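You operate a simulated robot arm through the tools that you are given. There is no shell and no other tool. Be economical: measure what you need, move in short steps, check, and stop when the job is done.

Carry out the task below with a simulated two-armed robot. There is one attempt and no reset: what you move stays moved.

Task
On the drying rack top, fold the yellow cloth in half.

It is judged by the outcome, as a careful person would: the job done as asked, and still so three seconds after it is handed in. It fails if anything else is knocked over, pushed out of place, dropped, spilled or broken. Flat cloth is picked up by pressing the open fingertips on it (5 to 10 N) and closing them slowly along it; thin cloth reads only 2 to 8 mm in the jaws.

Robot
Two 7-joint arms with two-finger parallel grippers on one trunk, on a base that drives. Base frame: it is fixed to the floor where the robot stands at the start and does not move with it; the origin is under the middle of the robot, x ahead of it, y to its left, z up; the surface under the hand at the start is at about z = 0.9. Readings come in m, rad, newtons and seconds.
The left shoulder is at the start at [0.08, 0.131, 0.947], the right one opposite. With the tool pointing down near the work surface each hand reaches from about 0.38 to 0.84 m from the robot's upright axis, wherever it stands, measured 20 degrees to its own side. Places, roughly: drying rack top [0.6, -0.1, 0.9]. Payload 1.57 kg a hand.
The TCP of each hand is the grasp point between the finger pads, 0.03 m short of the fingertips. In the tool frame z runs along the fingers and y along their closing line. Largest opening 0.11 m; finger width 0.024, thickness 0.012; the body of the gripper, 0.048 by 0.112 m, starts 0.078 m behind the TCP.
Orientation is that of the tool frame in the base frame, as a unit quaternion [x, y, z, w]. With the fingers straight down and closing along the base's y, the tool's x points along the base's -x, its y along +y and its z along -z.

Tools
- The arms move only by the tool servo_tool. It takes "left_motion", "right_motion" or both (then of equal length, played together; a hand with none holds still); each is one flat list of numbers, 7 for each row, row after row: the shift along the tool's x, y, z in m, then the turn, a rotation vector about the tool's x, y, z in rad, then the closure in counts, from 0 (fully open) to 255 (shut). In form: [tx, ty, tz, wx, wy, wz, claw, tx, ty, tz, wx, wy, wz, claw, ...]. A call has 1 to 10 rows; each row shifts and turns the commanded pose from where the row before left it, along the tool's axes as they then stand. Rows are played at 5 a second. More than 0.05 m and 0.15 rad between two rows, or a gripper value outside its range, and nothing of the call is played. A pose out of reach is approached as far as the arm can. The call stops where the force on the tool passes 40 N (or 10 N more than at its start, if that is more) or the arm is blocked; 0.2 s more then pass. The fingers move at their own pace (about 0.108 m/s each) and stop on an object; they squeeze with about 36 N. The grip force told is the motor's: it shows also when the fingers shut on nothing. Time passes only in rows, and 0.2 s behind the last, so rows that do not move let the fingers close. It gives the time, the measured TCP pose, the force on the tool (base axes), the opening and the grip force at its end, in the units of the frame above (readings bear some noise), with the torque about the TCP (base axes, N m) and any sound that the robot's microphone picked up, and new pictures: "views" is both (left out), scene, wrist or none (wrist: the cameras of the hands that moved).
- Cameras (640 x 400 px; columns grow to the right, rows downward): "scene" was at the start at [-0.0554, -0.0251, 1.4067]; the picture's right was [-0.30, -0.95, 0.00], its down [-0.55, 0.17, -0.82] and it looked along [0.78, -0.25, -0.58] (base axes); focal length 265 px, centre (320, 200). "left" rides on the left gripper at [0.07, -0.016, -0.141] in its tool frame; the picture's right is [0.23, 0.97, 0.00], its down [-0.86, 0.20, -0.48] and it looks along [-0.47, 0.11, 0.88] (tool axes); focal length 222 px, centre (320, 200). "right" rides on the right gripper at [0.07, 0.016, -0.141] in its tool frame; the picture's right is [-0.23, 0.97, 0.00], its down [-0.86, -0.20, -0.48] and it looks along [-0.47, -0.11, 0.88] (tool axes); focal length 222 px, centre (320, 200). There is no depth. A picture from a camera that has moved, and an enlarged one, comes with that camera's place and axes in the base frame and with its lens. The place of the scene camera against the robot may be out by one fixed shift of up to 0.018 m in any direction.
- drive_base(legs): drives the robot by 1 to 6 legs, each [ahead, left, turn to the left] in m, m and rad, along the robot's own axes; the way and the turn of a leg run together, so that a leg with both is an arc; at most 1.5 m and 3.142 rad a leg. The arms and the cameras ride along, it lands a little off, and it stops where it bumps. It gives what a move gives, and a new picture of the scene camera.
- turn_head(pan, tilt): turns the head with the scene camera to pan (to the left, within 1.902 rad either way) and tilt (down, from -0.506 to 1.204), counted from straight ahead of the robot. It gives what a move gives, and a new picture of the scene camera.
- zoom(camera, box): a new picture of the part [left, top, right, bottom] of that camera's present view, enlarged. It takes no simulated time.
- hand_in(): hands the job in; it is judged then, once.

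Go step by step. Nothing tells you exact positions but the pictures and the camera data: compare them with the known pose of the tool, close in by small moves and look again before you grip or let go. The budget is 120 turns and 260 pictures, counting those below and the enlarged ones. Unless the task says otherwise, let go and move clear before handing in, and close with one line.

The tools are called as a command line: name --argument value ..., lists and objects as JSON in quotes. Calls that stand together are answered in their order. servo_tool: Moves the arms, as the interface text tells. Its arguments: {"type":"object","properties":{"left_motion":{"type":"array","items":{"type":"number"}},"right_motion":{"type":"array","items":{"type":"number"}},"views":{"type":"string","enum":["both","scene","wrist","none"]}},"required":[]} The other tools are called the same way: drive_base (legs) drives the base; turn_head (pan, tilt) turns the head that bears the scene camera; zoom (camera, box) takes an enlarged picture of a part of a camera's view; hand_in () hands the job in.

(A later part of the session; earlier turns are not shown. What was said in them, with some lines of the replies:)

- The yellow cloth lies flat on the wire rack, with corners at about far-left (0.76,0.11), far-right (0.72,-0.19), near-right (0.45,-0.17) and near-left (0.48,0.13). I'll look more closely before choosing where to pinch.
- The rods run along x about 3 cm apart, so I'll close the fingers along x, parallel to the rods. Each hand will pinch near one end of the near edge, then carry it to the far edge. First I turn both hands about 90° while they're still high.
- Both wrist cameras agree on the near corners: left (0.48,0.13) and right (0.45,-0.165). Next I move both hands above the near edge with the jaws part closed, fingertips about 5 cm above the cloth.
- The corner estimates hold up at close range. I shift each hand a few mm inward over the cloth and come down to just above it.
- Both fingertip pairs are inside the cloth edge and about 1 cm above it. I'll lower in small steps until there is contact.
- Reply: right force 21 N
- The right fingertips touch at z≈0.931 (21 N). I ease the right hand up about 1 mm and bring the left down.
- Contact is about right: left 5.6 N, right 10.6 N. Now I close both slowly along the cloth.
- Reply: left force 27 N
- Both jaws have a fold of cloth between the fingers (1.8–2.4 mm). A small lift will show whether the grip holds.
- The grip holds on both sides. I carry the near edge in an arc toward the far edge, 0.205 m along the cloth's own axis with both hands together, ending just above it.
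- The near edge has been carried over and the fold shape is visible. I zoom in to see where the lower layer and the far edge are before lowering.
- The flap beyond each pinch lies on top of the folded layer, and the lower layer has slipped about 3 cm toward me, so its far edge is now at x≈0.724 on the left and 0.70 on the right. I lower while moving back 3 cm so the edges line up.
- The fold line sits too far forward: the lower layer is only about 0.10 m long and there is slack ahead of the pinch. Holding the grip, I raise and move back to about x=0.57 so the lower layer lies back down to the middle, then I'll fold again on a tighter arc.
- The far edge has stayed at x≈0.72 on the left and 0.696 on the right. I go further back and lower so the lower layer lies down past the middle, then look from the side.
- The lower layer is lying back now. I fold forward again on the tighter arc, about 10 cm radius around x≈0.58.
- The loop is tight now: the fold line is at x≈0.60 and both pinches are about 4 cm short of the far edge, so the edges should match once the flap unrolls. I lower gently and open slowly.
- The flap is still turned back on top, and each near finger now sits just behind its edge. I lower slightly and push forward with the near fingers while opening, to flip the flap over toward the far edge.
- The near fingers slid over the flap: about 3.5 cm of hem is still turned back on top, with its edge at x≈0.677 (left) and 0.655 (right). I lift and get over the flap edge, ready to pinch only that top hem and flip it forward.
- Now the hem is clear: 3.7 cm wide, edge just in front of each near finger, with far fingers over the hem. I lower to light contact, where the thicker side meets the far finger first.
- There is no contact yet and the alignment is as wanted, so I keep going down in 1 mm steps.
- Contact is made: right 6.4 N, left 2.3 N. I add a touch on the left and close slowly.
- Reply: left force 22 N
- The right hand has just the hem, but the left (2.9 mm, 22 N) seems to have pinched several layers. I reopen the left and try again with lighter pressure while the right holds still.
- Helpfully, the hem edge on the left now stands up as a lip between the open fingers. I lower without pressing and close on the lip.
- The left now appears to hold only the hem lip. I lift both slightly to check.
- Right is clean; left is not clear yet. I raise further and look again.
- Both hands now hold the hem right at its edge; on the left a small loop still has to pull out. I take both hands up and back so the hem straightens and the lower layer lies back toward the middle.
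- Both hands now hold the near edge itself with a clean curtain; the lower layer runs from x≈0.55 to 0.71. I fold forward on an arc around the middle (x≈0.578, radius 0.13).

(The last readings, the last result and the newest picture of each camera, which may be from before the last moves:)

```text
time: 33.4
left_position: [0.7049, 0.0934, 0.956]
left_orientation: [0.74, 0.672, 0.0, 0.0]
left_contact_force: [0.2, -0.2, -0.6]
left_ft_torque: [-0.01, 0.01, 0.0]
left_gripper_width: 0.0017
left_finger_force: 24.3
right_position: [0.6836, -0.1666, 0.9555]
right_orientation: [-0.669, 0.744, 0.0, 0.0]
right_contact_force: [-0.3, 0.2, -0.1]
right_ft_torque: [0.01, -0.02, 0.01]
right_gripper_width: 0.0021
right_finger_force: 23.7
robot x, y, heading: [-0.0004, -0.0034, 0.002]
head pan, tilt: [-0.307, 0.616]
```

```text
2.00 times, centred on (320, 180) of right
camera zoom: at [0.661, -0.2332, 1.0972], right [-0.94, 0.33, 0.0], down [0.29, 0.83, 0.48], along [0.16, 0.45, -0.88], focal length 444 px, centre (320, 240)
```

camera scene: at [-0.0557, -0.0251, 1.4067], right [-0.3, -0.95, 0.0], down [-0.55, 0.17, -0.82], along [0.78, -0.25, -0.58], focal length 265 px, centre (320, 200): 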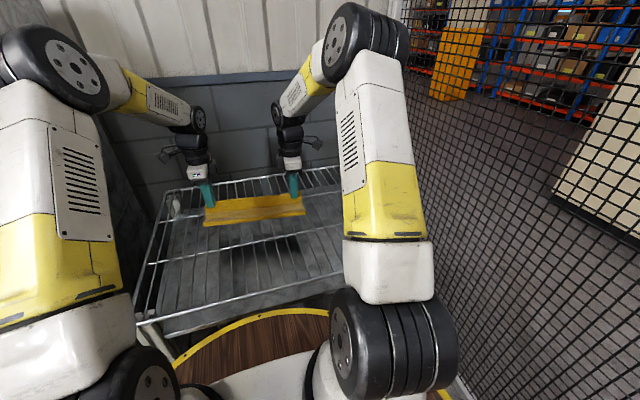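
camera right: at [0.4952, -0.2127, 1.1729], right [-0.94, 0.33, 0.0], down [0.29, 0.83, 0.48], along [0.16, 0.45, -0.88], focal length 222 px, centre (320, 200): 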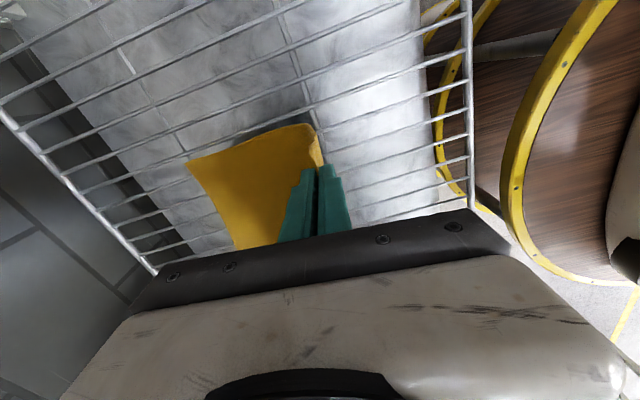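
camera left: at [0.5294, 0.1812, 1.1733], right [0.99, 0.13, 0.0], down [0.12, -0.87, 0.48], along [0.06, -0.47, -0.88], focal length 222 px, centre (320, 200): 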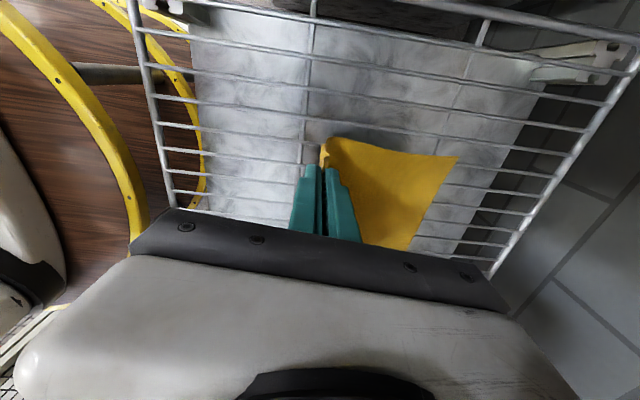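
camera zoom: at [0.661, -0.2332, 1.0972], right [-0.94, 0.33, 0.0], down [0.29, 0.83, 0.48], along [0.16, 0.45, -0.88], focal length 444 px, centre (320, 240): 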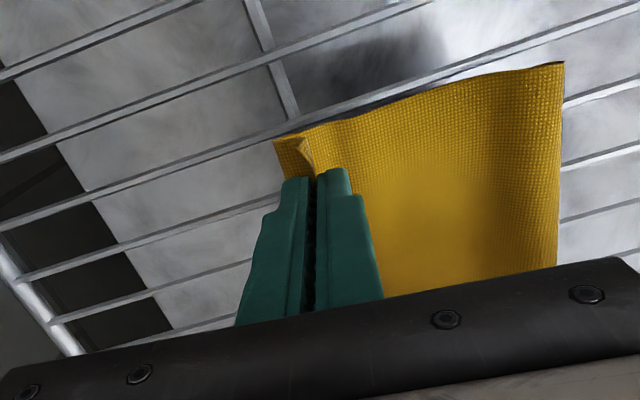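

The fold line still peels forward to x≈0.609 because my arc was a little high for this springy cloth. I go back again and fold with a lower path so the slack ends up at the fold line.

servo_tool --left_motion '[0, 0, -0.03, 0, 0, 0, 255, 0, -0.03, -0.03, 0, 0, 0, 255, 0, -0.04, -0.02, 0, 0, 0, 255, 0, -0.04, 0, 0, 0, 0, 255, 0, -0.035, 0.015, 0, 0, 0, 255, 0, -0.03, 0.025, 0, 0, 0, 255, 0, -0.01, 0.02, 0, 0, 0, 255, 0, 0, 0, 0, 0, 0, 255]' --right_motion '[0, 0, -0.03, 0, 0, 0, 255, 0, 0.03, -0.03, 0, 0, 0, 255, 0, 0.04, -0.02, 0, 0, 0, 255, 0, 0.04, 0, 0, 0, 0, 255, 0, 0.035, 0.015, 0, 0, 0, 255, 0, 0.03, 0.025, 0, 0, 0, 255, 0, 0.01, 0.02, 0, 0, 0, 255, 0, 0, 0, 0, 0, 0, 255]' --views "wrist"

zoom --camera "scene" --box '[170, 140, 350, 260]'

```text
time: 35.2
left_position: [0.5197, 0.1131, 0.9767]
left_orientation: [0.74, 0.673, 0.0, 0.0]
left_contact_force: [0.0, -1.3, -1.0]
left_ft_torque: [0.0, -0.02, 0.01]
left_gripper_width: 0.0017
left_finger_force: 23.4
right_position: [0.4974, -0.1477, 0.976]
right_orientation: [-0.669, 0.743, 0.0, 0.0]
right_contact_force: [0.9, -0.2, 1.4]
right_ft_torque: [0.01, -0.01, 0.02]
right_gripper_width: 0.0016
right_finger_force: 23.4
robot x, y, heading: [0.0029, -0.0009, 0.002]
head pan, tilt: [-0.307, 0.616]
camera right: at [0.4745, -0.2141, 1.1169], right [-0.94, 0.33, 0.0], down [0.29, 0.83, 0.48], along [0.16, 0.45, -0.88], focal length 222 px, centre (320, 200)
camera left: at [0.5114, 0.1831, 1.1186], right [0.99, 0.13, 0.0], down [0.12, -0.87, 0.48], along [0.06, -0.47, -0.88], focal length 222 px, centre (320, 200)
```

right: 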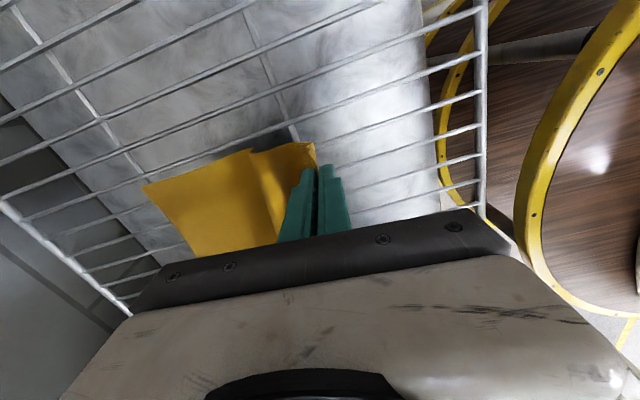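
left: 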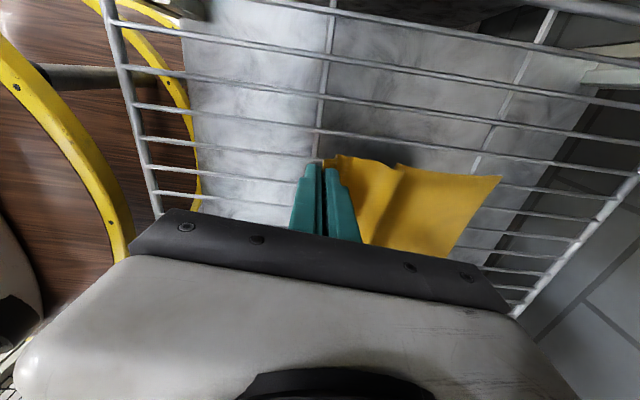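

```text
3.33 times, centred on (260, 200) of scene
camera zoom: at [-0.0555, -0.0251, 1.4067], right [-0.3, -0.95, 0.0], down [-0.55, 0.17, -0.82], along [0.78, -0.25, -0.58], focal length 884 px, centre (520, 200)
```

zoom: 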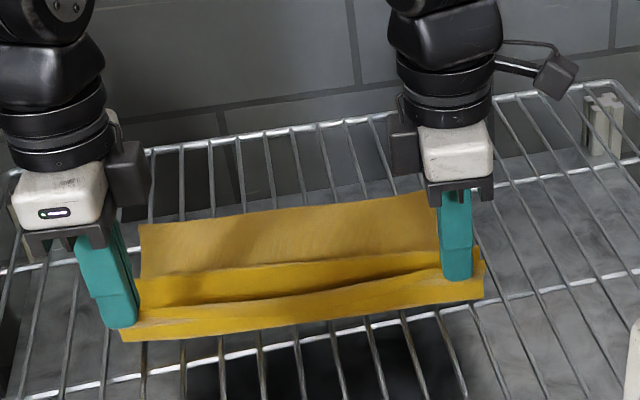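

The lower layer is well back now, with slack. I fold forward along the lower path.

servo_tool --left_motion '[0, 0.02, -0.03, 0, 0, 0, 255, 0, 0.025, -0.015, 0, 0, 0, 255, 0, 0.025, -0.005, 0, 0, 0, 255, 0, 0.025, 0.002, 0, 0, 0, 255, 0, 0.025, 0.008, 0, 0, 0, 255, 0, 0.022, 0.012, 0, 0, 0, 255, 0, 0.02, 0.017, 0, 0, 0, 255, 0, 0.015, 0.019, 0, 0, 0, 255, 0, 0.009, 0.017, 0, 0, 0, 255, 0, 0, 0, 0, 0, 0, 255]' --right_motion '[0, -0.02, -0.03, 0, 0, 0, 255, 0, -0.025, -0.015, 0, 0, 0, 255, 0, -0.025, -0.005, 0, 0, 0, 255, 0, -0.025, 0.002, 0, 0, 0, 255, 0, -0.025, 0.008, 0, 0, 0, 255, 0, -0.022, 0.012, 0, 0, 0, 255, 0, -0.02, 0.017, 0, 0, 0, 255, 0, -0.015, 0.019, 0, 0, 0, 255, 0, -0.009, 0.017, 0, 0, 0, 255, 0, 0, 0, 0, 0, 0, 255]' --views "none"

zoom --camera "scene" --box '[170, 140, 350, 260]'

zoom --camera "left" --box '[160, 80, 480, 280]'

zoom --camera "right" --box '[160, 80, 480, 280]'

```text
time: 37.4
left_position: [0.7076, 0.0926, 0.9506]
left_orientation: [0.74, 0.673, 0.0, 0.0]
left_contact_force: [0.2, 0.3, -0.1]
left_ft_torque: [-0.03, -0.02, 0.0]
left_gripper_width: 0.0017
left_finger_force: 23.2
right_position: [0.6837, -0.1647, 0.9495]
right_orientation: [-0.669, 0.743, 0.001, 0.0]
right_contact_force: [0.7, -0.2, -0.9]
right_ft_torque: [-0.05, 0.0, 0.01]
right_gripper_width: 0.0018
right_finger_force: 24.2
robot x, y, heading: [0.0014, 0.0007, -0.0]
head pan, tilt: [-0.307, 0.616]
```

```text
3.33 times, centred on (260, 200) of scene
camera zoom: at [-0.0554, -0.0251, 1.4067], right [-0.3, -0.95, 0.0], down [-0.55, 0.17, -0.82], along [0.78, -0.25, -0.58], focal length 884 px, centre (520, 200)
```

zoom: 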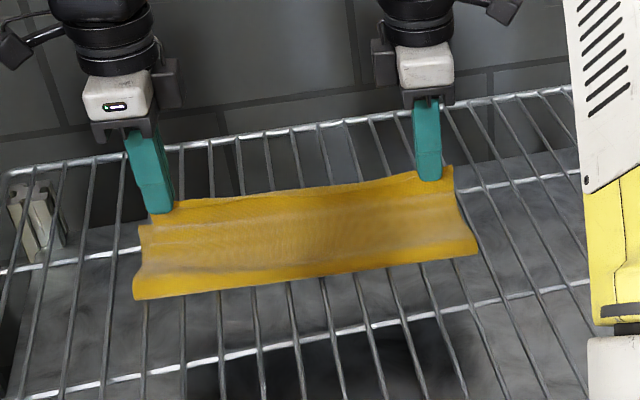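

```text
2.00 times, centred on (320, 180) of left
camera zoom: at [0.6983, 0.1634, 1.0921], right [0.99, 0.13, 0.0], down [0.12, -0.87, 0.48], along [0.06, -0.47, -0.88], focal length 444 px, centre (320, 240)
```

zoom: 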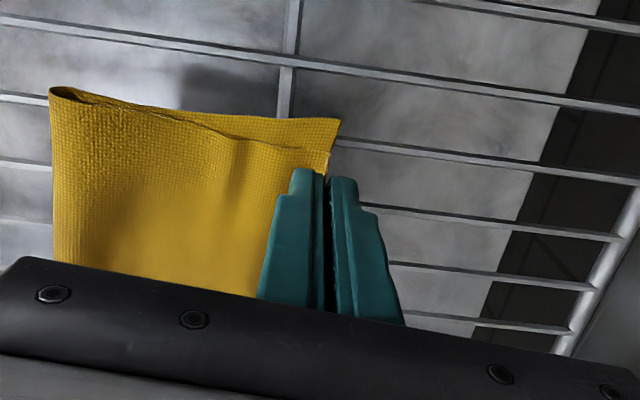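

```text
2.00 times, centred on (320, 180) of right
camera zoom: at [0.6612, -0.2319, 1.0916], right [-0.94, 0.33, 0.0], down [0.29, 0.83, 0.48], along [0.16, 0.45, -0.88], focal length 444 px, centre (320, 240)
```

zoom: 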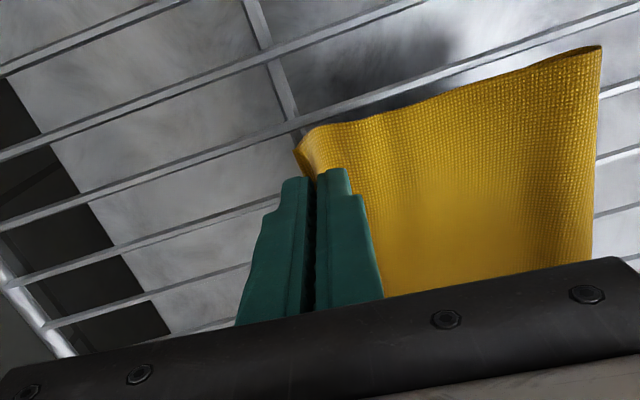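

Now the fold line is back at x≈0.595, and the held edges lie over the far edge on both sides. I lower to the cloth, open just enough to let go, and rise.

servo_tool --left_motion '[0, 0.001, 0.007, 0, 0, 0, 255, 0, 0, 0.007, 0, 0, 0, 255, 0, 0, 0, 0, 0, 0, 255, 0, 0, 0, 0, 0, 0, 248, 0, 0, 0, 0, 0, 0, 240, 0, 0, 0, 0, 0, 0, 232, 0, 0, -0.005, 0, 0, 0, 225, 0, 0, -0.01, 0, 0, 0, 220, 0, 0, -0.015, 0, 0, 0, 220]' --right_motion '[0, 0, 0.007, 0, 0, 0, 255, 0, 0, 0.006, 0, 0, 0, 255, 0, 0, 0, 0, 0, 0, 255, 0, 0, 0, 0, 0, 0, 248, 0, 0, 0, 0, 0, 0, 240, 0, 0, 0, 0, 0, 0, 232, 0, 0, -0.005, 0, 0, 0, 225, 0, 0, -0.01, 0, 0, 0, 220, 0, 0, -0.015, 0, 0, 0, 220]' --views "none"

zoom --camera "scene" --box '[170, 140, 350, 260]'

zoom --camera "left" --box '[160, 80, 480, 280]'

zoom --camera "right" --box '[160, 80, 480, 280]'

```text
time: 39.4
left_position: [0.7083, 0.0914, 0.9665]
left_orientation: [0.74, 0.672, 0.0, 0.0]
left_contact_force: [0.2, 1.2, -0.3]
left_ft_torque: [-0.01, 0.02, 0.0]
left_gripper_width: 0.0151
left_finger_force: 0.0
right_position: [0.6811, -0.1641, 0.9669]
right_orientation: [-0.669, 0.743, 0.0, 0.0]
right_contact_force: [0.5, -0.1, -0.2]
right_ft_torque: [0.03, 0.0, 0.02]
right_gripper_width: 0.0152
right_finger_force: 0.2
robot x, y, heading: [0.0013, -0.0022, -0.006]
head pan, tilt: [-0.307, 0.616]
```

```text
3.33 times, centred on (260, 200) of scene
camera zoom: at [-0.0551, -0.0251, 1.4067], right [-0.3, -0.95, 0.0], down [-0.55, 0.17, -0.82], along [0.78, -0.25, -0.58], focal length 884 px, centre (520, 200)
```

zoom: 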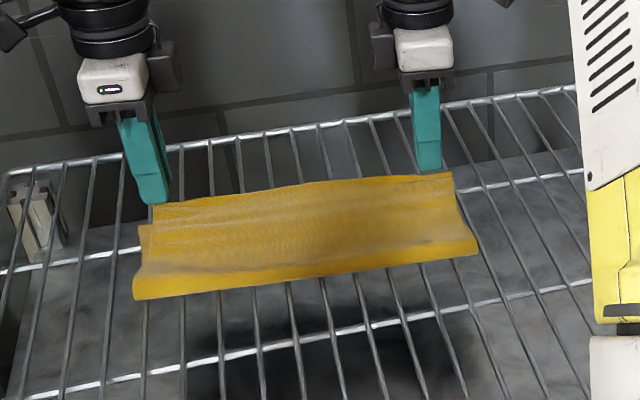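

```text
2.00 times, centred on (320, 180) of left
camera zoom: at [0.6982, 0.1631, 1.1081], right [0.99, 0.13, 0.0], down [0.12, -0.87, 0.48], along [0.06, -0.47, -0.88], focal length 444 px, centre (320, 240)
```

zoom: 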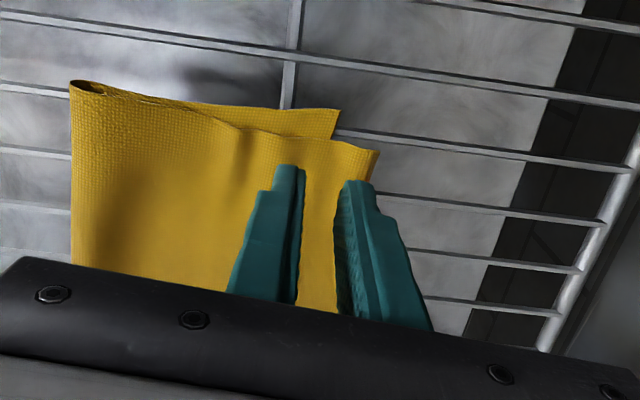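

```text
2.00 times, centred on (320, 180) of right
camera zoom: at [0.6595, -0.2317, 1.1089], right [-0.94, 0.33, 0.0], down [0.29, 0.83, 0.48], along [0.16, 0.45, -0.88], focal length 444 px, centre (320, 240)
```

zoom: 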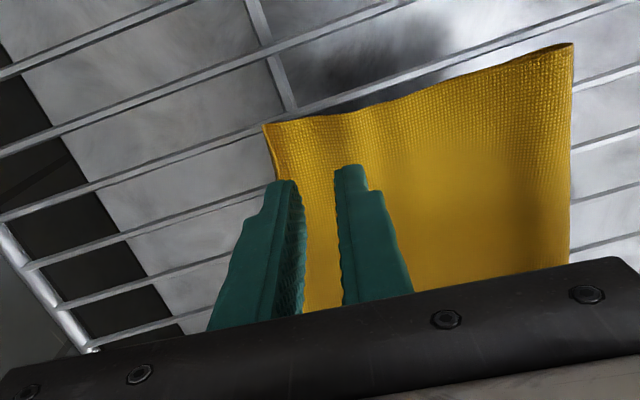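

The cloth is folded, with the top edge about 1.5–2 cm past the lower one and 1 cm to the right. I rise clear and take a proper look before any correction.

servo_tool --left_motion '[0, 0, -0.03, 0, 0, 0, 220, 0.02, 0, -0.03, 0, 0, 0, 255, 0.03, 0, -0.03, 0, 0, 0, 255, 0.03, 0, 0, 0, 0, 0, 255]' --right_motion '[0, 0, -0.03, 0, 0, 0, 220, 0.02, 0, -0.03, 0, 0, 0, 255, 0.03, 0, -0.03, 0, 0, 0, 255, 0.03, 0, 0, 0, 0, 0, 255]' --views "wrist"

zoom --camera "scene" --box '[190, 150, 320, 240]'

zoom --camera "left" --box '[200, 100, 440, 250]'

zoom --camera "right" --box '[200, 100, 440, 250]'

```text
time: 40.4
left_position: [0.7151, 0.1735, 1.0569]
left_orientation: [0.74, 0.672, 0.0, 0.0]
left_contact_force: [0.7, -0.1, 0.6]
left_ft_torque: [0.02, -0.01, -0.01]
left_gripper_width: 0.0
left_finger_force: 20.9
right_position: [0.6746, -0.2433, 1.0578]
right_orientation: [-0.67, 0.742, 0.0, 0.001]
right_contact_force: [0.2, 0.1, 0.6]
right_ft_torque: [-0.03, 0.0, 0.01]
right_gripper_width: 0.0
right_finger_force: 21.4
robot x, y, heading: [0.0026, -0.0049, -0.0]
head pan, tilt: [-0.307, 0.616]
camera right: at [0.6522, -0.3101, 1.1983], right [-0.94, 0.33, 0.0], down [0.29, 0.83, 0.48], along [0.16, 0.45, -0.88], focal length 222 px, centre (320, 200)
camera left: at [0.7063, 0.2434, 1.1988], right [0.99, 0.13, 0.0], down [0.12, -0.87, 0.48], along [0.06, -0.47, -0.88], focal length 222 px, centre (320, 200)
```

right: 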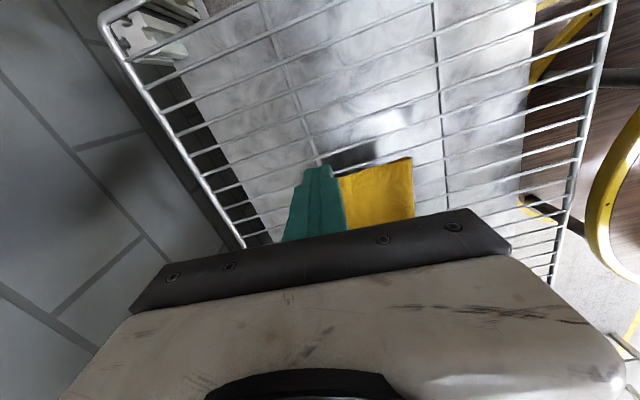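
left: 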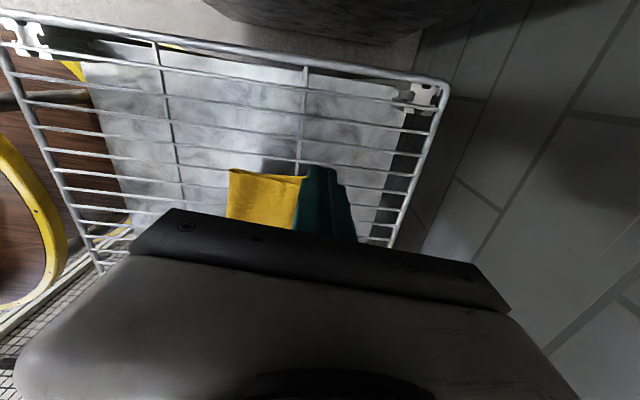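

```text
4.44 times, centred on (255, 195) of scene
camera zoom: at [-0.0554, -0.0251, 1.4067], right [-0.3, -0.95, 0.0], down [-0.55, 0.17, -0.82], along [0.78, -0.25, -0.58], focal length 1178 px, centre (609, 222)
```

zoom: 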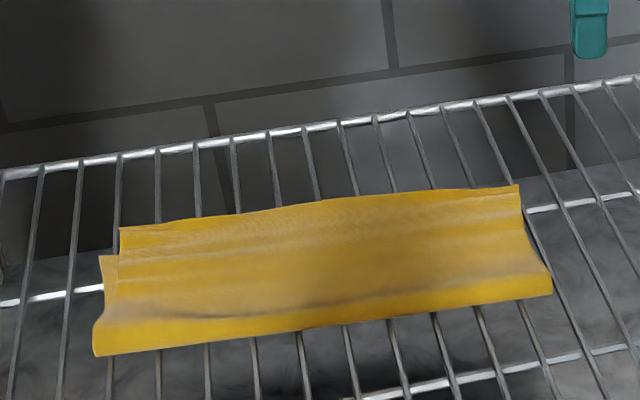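

```text
2.67 times, centred on (320, 175) of left
camera zoom: at [0.7063, 0.2434, 1.1988], right [0.99, 0.13, 0.0], down [0.12, -0.87, 0.48], along [0.06, -0.47, -0.88], focal length 592 px, centre (320, 267)
```

zoom: 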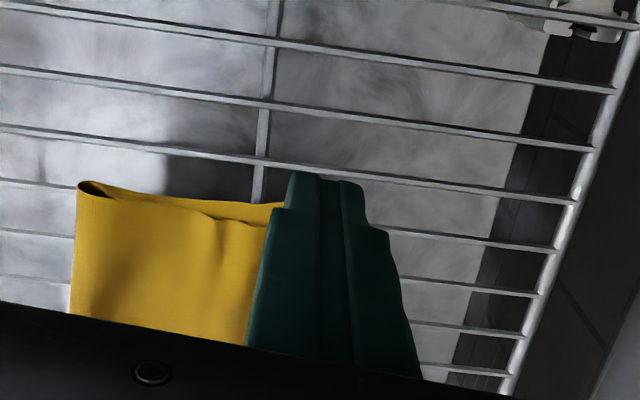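

```text
2.67 times, centred on (320, 175) of right
camera zoom: at [0.6522, -0.3101, 1.1983], right [-0.94, 0.33, 0.0], down [0.29, 0.83, 0.48], along [0.16, 0.45, -0.88], focal length 592 px, centre (320, 267)
```

zoom: 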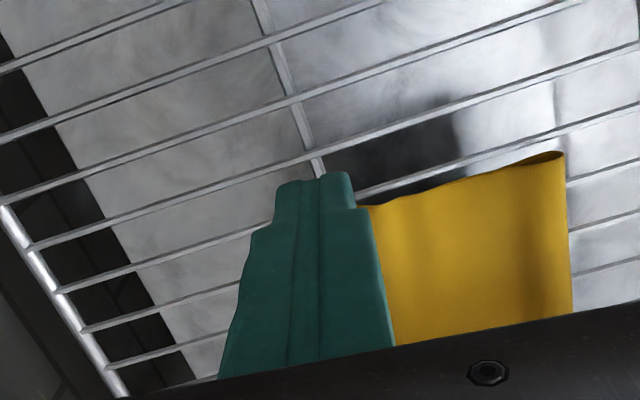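

The fold is good, but the top layer overhangs the lower edge by about 2–3 cm on the left and 1.5 cm on the right. I'll press the closed fingertips lightly on the overhang and draw it back, so I position over it first.

servo_tool --left_motion '[-0.023, 0.0055, 0.026, 0, 0, 0, 255, -0.023, 0.0055, 0.028, 0, 0, 0, 255, -0.023, 0.0055, 0.029, 0, 0, 0, 255, -0.023, 0.0055, 0.029, 0, 0, 0, 255]' --right_motion '[-0.0239, -0.0039, 0.026, 0, 0, 0, 255, -0.0239, -0.0039, 0.028, 0, 0, 0, 255, -0.0239, -0.0039, 0.029, 0, 0, 0, 255, -0.0239, -0.0039, 0.029, 0, 0, 0, 255]' --views "none"

zoom --camera "left" --box '[160, 80, 480, 280]'

zoom --camera "right" --box '[160, 80, 480, 280]'

```text
time: 41.4
left_position: [0.7286, 0.0784, 0.9434]
left_orientation: [0.74, 0.673, 0.0, 0.0]
left_contact_force: [0.0, 0.3, -0.4]
left_ft_torque: [0.0, -0.03, 0.0]
left_gripper_width: 0.0
left_finger_force: 21.9
right_position: [0.6994, -0.1519, 0.9447]
right_orientation: [-0.669, 0.743, 0.0, 0.001]
right_contact_force: [-0.1, 0.4, -0.1]
right_ft_torque: [-0.01, -0.04, -0.02]
right_gripper_width: 0.0
right_finger_force: 21.4
robot x, y, heading: [-0.0029, 0.0005, 0.002]
head pan, tilt: [-0.307, 0.616]
```

```text
2.00 times, centred on (320, 180) of left
camera zoom: at [0.7202, 0.149, 1.086], right [0.99, 0.13, 0.0], down [0.12, -0.87, 0.48], along [0.06, -0.47, -0.88], focal length 444 px, centre (320, 240)
```

zoom: 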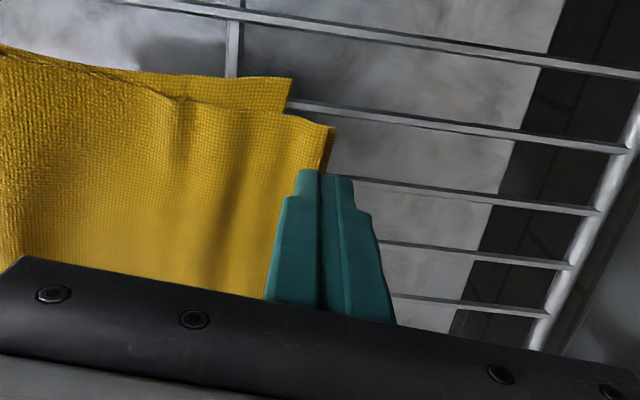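

```text
2.00 times, centred on (320, 180) of right
camera zoom: at [0.6753, -0.2188, 1.0864], right [-0.94, 0.33, 0.0], down [0.29, 0.83, 0.48], along [0.16, 0.45, -0.88], focal length 444 px, centre (320, 240)
```

zoom: 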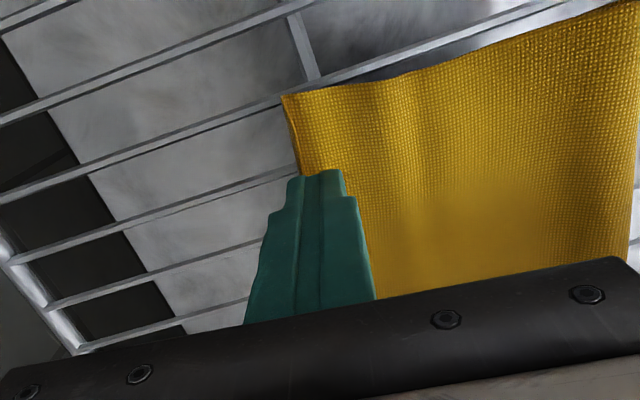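

The fingers are right over the top layer's edge. I shift back about 1 cm onto the overhang and lower to light contact.

servo_tool --left_motion '[0, -0.011, 0.003, 0, 0, 0, 255, 0, 0, 0.004, 0, 0, 0, 255, 0, 0, 0.002, 0, 0, 0, 255]' --right_motion '[0, 0.007, 0.004, 0, 0, 0, 255, 0, 0, 0.004, 0, 0, 0, 255, 0, 0, 0.002, 0, 0, 0, 255]' --views "none"

servo_tool --left_motion '[0, 0, 0.0015, 0, 0, 0, 255]' --right_motion '[0, 0, 0.0015, 0, 0, 0, 255]' --views "none"

servo_tool --left_motion '[0, 0, 0.001, 0, 0, 0, 255]' --right_motion '[0, 0, 0.001, 0, 0, 0, 255]' --views "none"

```text
time: 42.2
left_position: [0.717, 0.0796, 0.9359]
left_orientation: [0.74, 0.673, 0.0, 0.0]
left_contact_force: [-0.6, 0.3, -0.4]
left_ft_torque: [-0.04, 0.0, 0.01]
left_gripper_width: 0.0
left_finger_force: 21.5
right_position: [0.692, -0.1509, 0.9359]
right_orientation: [-0.67, 0.743, 0.0, 0.0]
right_contact_force: [-0.4, -0.3, 0.3]
right_ft_torque: [0.03, 0.02, -0.03]
right_gripper_width: 0.0
right_finger_force: 21.3
robot x, y, heading: [0.0017, 0.0014, -0.0]
head pan, tilt: [-0.307, 0.616]
```

```text
time: 42.6
left_position: [0.7172, 0.0796, 0.9337]
left_orientation: [0.741, 0.672, -0.001, 0.0]
left_contact_force: [-0.4, 0.1, 0.4]
left_ft_torque: [0.01, 0.02, -0.01]
left_gripper_width: 0.0
left_finger_force: 21.1
right_position: [0.6915, -0.1511, 0.9338]
right_orientation: [-0.67, 0.743, 0.0, 0.0]
right_contact_force: [-0.1, 0.1, 0.4]
right_ft_torque: [-0.01, 0.01, 0.01]
right_gripper_width: 0.0
right_finger_force: 21.4
robot x, y, heading: [0.0022, -0.0011, -0.003]
head pan, tilt: [-0.307, 0.616]
```

```text
time: 43.0
left_position: [0.7152, 0.0801, 0.9336]
left_orientation: [0.74, 0.673, 0.0, 0.001]
left_contact_force: [0.3, 0.1, 0.7]
left_ft_torque: [0.0, 0.03, 0.0]
left_gripper_width: 0.0001
left_finger_force: 21.3
right_position: [0.693, -0.1507, 0.9337]
right_orientation: [-0.669, 0.743, 0.0, 0.0]
right_contact_force: [0.5, -0.2, -0.4]
right_ft_torque: [0.03, -0.01, 0.0]
right_gripper_width: 0.0001
right_finger_force: 21.2
robot x, y, heading: [0.0005, -0.0012, 0.001]
head pan, tilt: [-0.307, 0.616]
```

servo_tool --left_motion '[0, 0, 0.001, 0, 0, 0, 255]' --right_motion '[0, 0, 0.001, 0, 0, 0, 255]' --views "none"

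servo_tool --left_motion '[0, 0, 0.0005, 0, 0, 0, 255]' --right_motion '[0, 0, 0.0005, 0, 0, 0, 255]' --views "none"

```text
time: 43.4
left_position: [0.7169, 0.0803, 0.9328]
left_orientation: [0.74, 0.673, 0.0, 0.001]
left_contact_force: [0.7, -0.2, 0.9]
left_ft_torque: [-0.01, 0.01, 0.01]
left_gripper_width: 0.0
left_finger_force: 21.4
right_position: [0.6911, -0.1502, 0.9336]
right_orientation: [-0.669, 0.743, 0.0, 0.001]
right_contact_force: [0.1, -0.5, 0.0]
right_ft_torque: [0.0, 0.03, -0.01]
right_gripper_width: 0.0
right_finger_force: 21.6
robot x, y, heading: [-0.0, 0.0012, 0.0]
head pan, tilt: [-0.307, 0.616]
```

```text
time: 43.8
left_position: [0.7167, 0.0791, 0.9314]
left_orientation: [0.74, 0.673, 0.0, 0.0]
left_contact_force: [-0.2, 0.5, 2.0]
left_ft_torque: [0.04, -0.01, 0.03]
left_gripper_width: 0.0
left_finger_force: 21.5
right_position: [0.6921, -0.1502, 0.9326]
right_orientation: [-0.669, 0.743, 0.0, 0.0]
right_contact_force: [0.1, -0.7, 0.2]
right_ft_torque: [-0.01, 0.01, 0.03]
right_gripper_width: 0.0002
right_finger_force: 21.5
robot x, y, heading: [-0.0008, 0.0001, 0.001]
head pan, tilt: [-0.307, 0.616]
```

The left just touches (2 N). I bring the right down a touch, then draw both back gently, 2 cm left and 1.4 cm right, with 1.2 cm sideways to the left.

servo_tool --left_motion '[0, 0, 0.0002, 0, 0, 0, 255, 0, 0, 0, 0, 0, 0, 255, 0.002, -0.004, 0, 0, 0, 0, 255, 0.002, -0.004, 0, 0, 0, 0, 255, 0.0025, -0.004, 0, 0, 0, 0, 255, 0.0025, -0.004, 0, 0, 0, 0, 255, 0.003, -0.004, 0, 0, 0, 0, 255]' --right_motion '[0, 0, 0.001, 0, 0, 0, 255, 0, 0, 0.0004, 0, 0, 0, 255, -0.002, 0.0028, 0, 0, 0, 0, 255, -0.002, 0.0028, 0, 0, 0, 0, 255, -0.0025, 0.0028, 0, 0, 0, 0, 255, -0.0025, 0.0028, 0, 0, 0, 0, 255, -0.003, 0.0028, 0, 0, 0, 0, 255]' --views "none"

zoom --camera "left" --box '[160, 80, 480, 280]'

zoom --camera "right" --box '[160, 80, 480, 280]'

zoom --camera "scene" --box '[190, 150, 320, 240]'

```text
time: 45.4
left_position: [0.698, 0.093, 0.9314]
left_orientation: [0.74, 0.672, 0.0, 0.0]
left_contact_force: [-0.5, -0.3, 0.4]
left_ft_torque: [-0.01, -0.03, -0.03]
left_gripper_width: 0.0
left_finger_force: 21.8
right_position: [0.6807, -0.1372, 0.9303]
right_orientation: [-0.669, 0.744, 0.0, 0.001]
right_contact_force: [1.7, -3.1, 22.1]
right_ft_torque: [-0.1, 0.08, 0.06]
right_gripper_width: 0.0
right_finger_force: 21.3
robot x, y, heading: [0.002, 0.0031, 0.001]
head pan, tilt: [-0.307, 0.616]
```

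```text
2.00 times, centred on (320, 180) of left
camera zoom: at [0.6887, 0.1641, 1.0742], right [0.99, 0.13, 0.0], down [0.12, -0.87, 0.48], along [0.06, -0.47, -0.88], focal length 444 px, centre (320, 240)
```

zoom: 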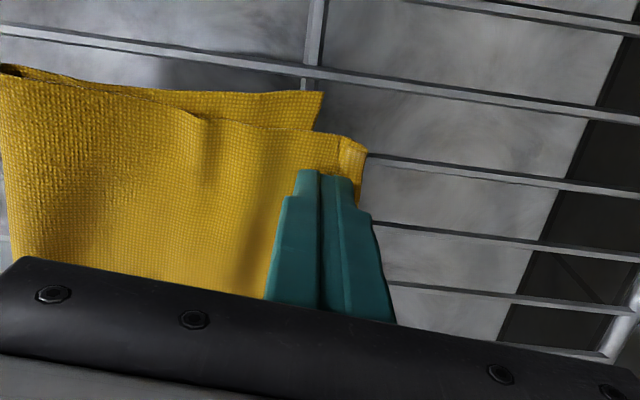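

```text
2.00 times, centred on (320, 180) of right
camera zoom: at [0.6574, -0.2036, 1.0726], right [-0.94, 0.33, 0.0], down [0.29, 0.83, 0.48], along [0.16, 0.45, -0.88], focal length 444 px, centre (320, 240)
```

zoom: 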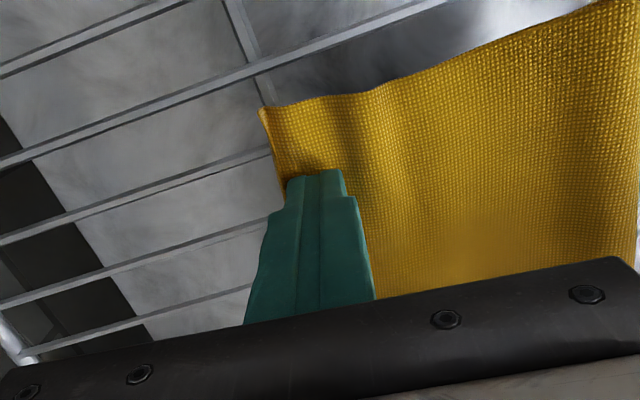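

```text
4.44 times, centred on (255, 195) of scene
camera zoom: at [-0.0559, -0.0251, 1.4067], right [-0.3, -0.95, 0.0], down [-0.55, 0.17, -0.82], along [0.78, -0.25, -0.58], focal length 1178 px, centre (609, 222)
```

zoom: 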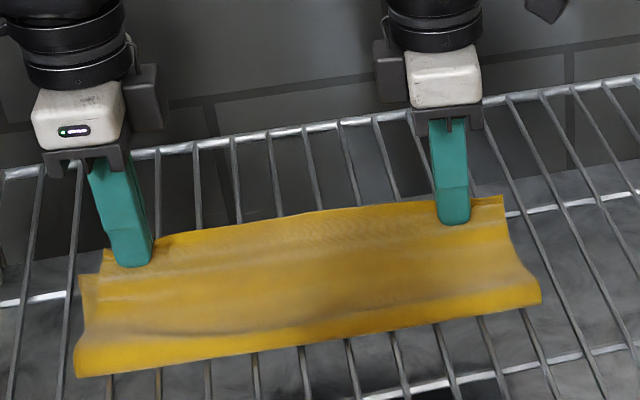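

The press-and-draw moved both layers together (the whole cloth shifted about 2 cm), so their alignment didn't change. I lift straight off and judge the result.

servo_tool --left_motion '[0, 0, -0.01, 0, 0, 0, 255, 0, 0, -0.03, 0, 0, 0, 255, 0.01, 0, -0.04, 0, 0, 0, 255, 0.04, 0, -0.02, 0, 0, 0, 255, 0.04, 0, 0, 0, 0, 0, 255]' --right_motion '[0, 0, -0.01, 0, 0, 0, 255, 0, 0, -0.03, 0, 0, 0, 255, 0.01, 0, -0.04, 0, 0, 0, 255, 0.04, 0, -0.02, 0, 0, 0, 255, 0.04, 0, 0, 0, 0, 0, 255]' --views "wrist"

zoom --camera "scene" --box '[190, 150, 320, 240]'

zoom --camera "left" --box '[160, 80, 480, 280]'

zoom --camera "right" --box '[160, 80, 480, 280]'

```text
time: 46.6
left_position: [0.7068, 0.1835, 1.0346]
left_orientation: [0.741, 0.672, -0.001, 0.0]
left_contact_force: [-0.6, 0.2, -0.3]
left_ft_torque: [0.04, -0.04, -0.03]
left_gripper_width: 0.0
left_finger_force: 21.0
right_position: [0.6686, -0.2259, 1.0288]
right_orientation: [-0.67, 0.742, 0.001, 0.0]
right_contact_force: [-1.3, -0.8, -0.2]
right_ft_torque: [0.01, -0.05, 0.02]
right_gripper_width: 0.0001
right_finger_force: 21.3
robot x, y, heading: [-0.0005, 0.0034, 0.001]
head pan, tilt: [-0.307, 0.616]
camera right: at [0.6462, -0.2937, 1.1711], right [-0.95, 0.33, 0.0], down [0.29, 0.83, 0.48], along [0.16, 0.45, -0.88], focal length 222 px, centre (320, 200)
camera left: at [0.6978, 0.2538, 1.1754], right [0.99, 0.13, 0.0], down [0.12, -0.87, 0.48], along [0.06, -0.47, -0.88], focal length 222 px, centre (320, 200)
```

right: 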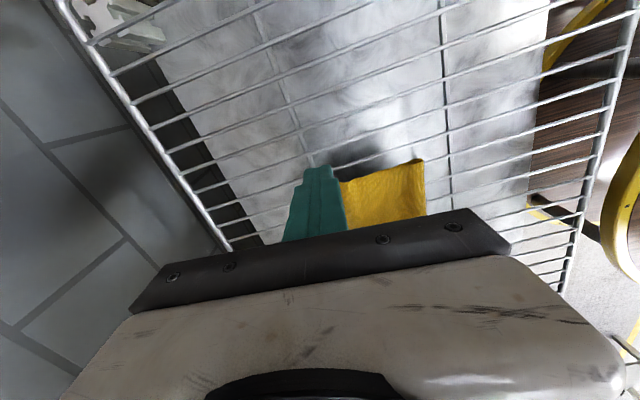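
left: 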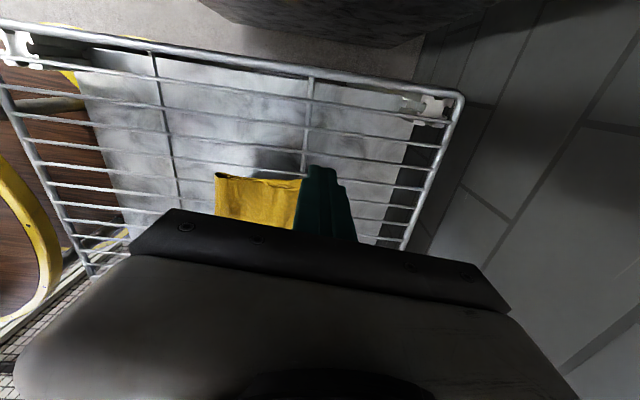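

```text
4.44 times, centred on (255, 195) of scene
camera zoom: at [-0.0553, -0.025, 1.4067], right [-0.3, -0.95, 0.0], down [-0.55, 0.17, -0.82], along [0.78, -0.25, -0.58], focal length 1178 px, centre (609, 222)
```

zoom: 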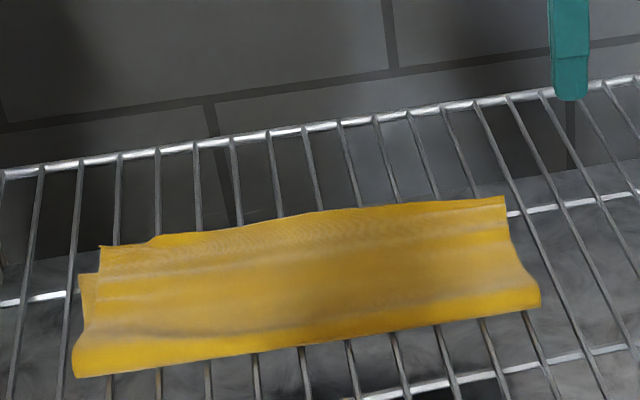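

```text
2.00 times, centred on (320, 180) of left
camera zoom: at [0.6978, 0.2538, 1.1754], right [0.99, 0.13, 0.0], down [0.12, -0.87, 0.48], along [0.06, -0.47, -0.88], focal length 444 px, centre (320, 240)
```

zoom: 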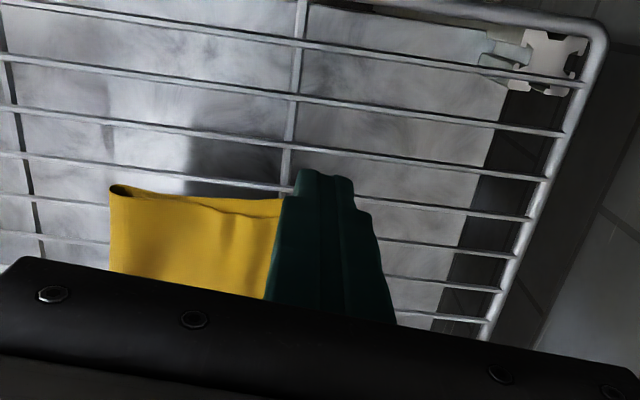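

```text
2.00 times, centred on (320, 180) of right
camera zoom: at [0.6462, -0.2937, 1.1711], right [-0.95, 0.33, 0.0], down [0.29, 0.83, 0.48], along [0.16, 0.45, -0.88], focal length 444 px, centre (320, 240)
```

zoom: 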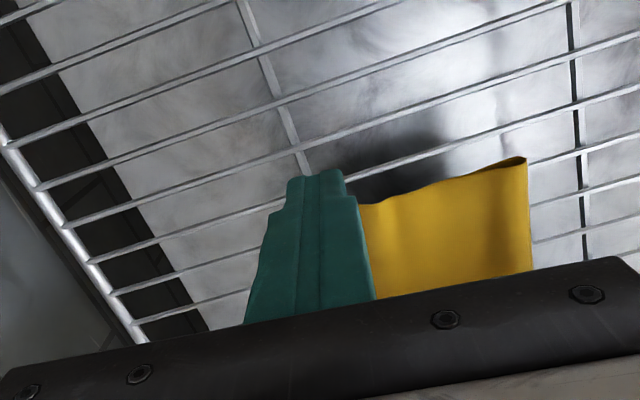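

The yellow cloth lies folded in half on the rack. It is about 14 cm deep now, down from about 27 cm, with the fold line toward the robot. The edges meet to within about 2 cm, both hands are clear, and nothing else was touched, so I'm handing in.

hand_in

```text
The job is handed in.
```

The yellow cloth is folded in half on the drying rack, but not perfectly: the top edge sits about 2 cm past the lower edge and up to 2 cm to the right. The whole cloth also ended up about 5–6 cm nearer the robot than where it started.
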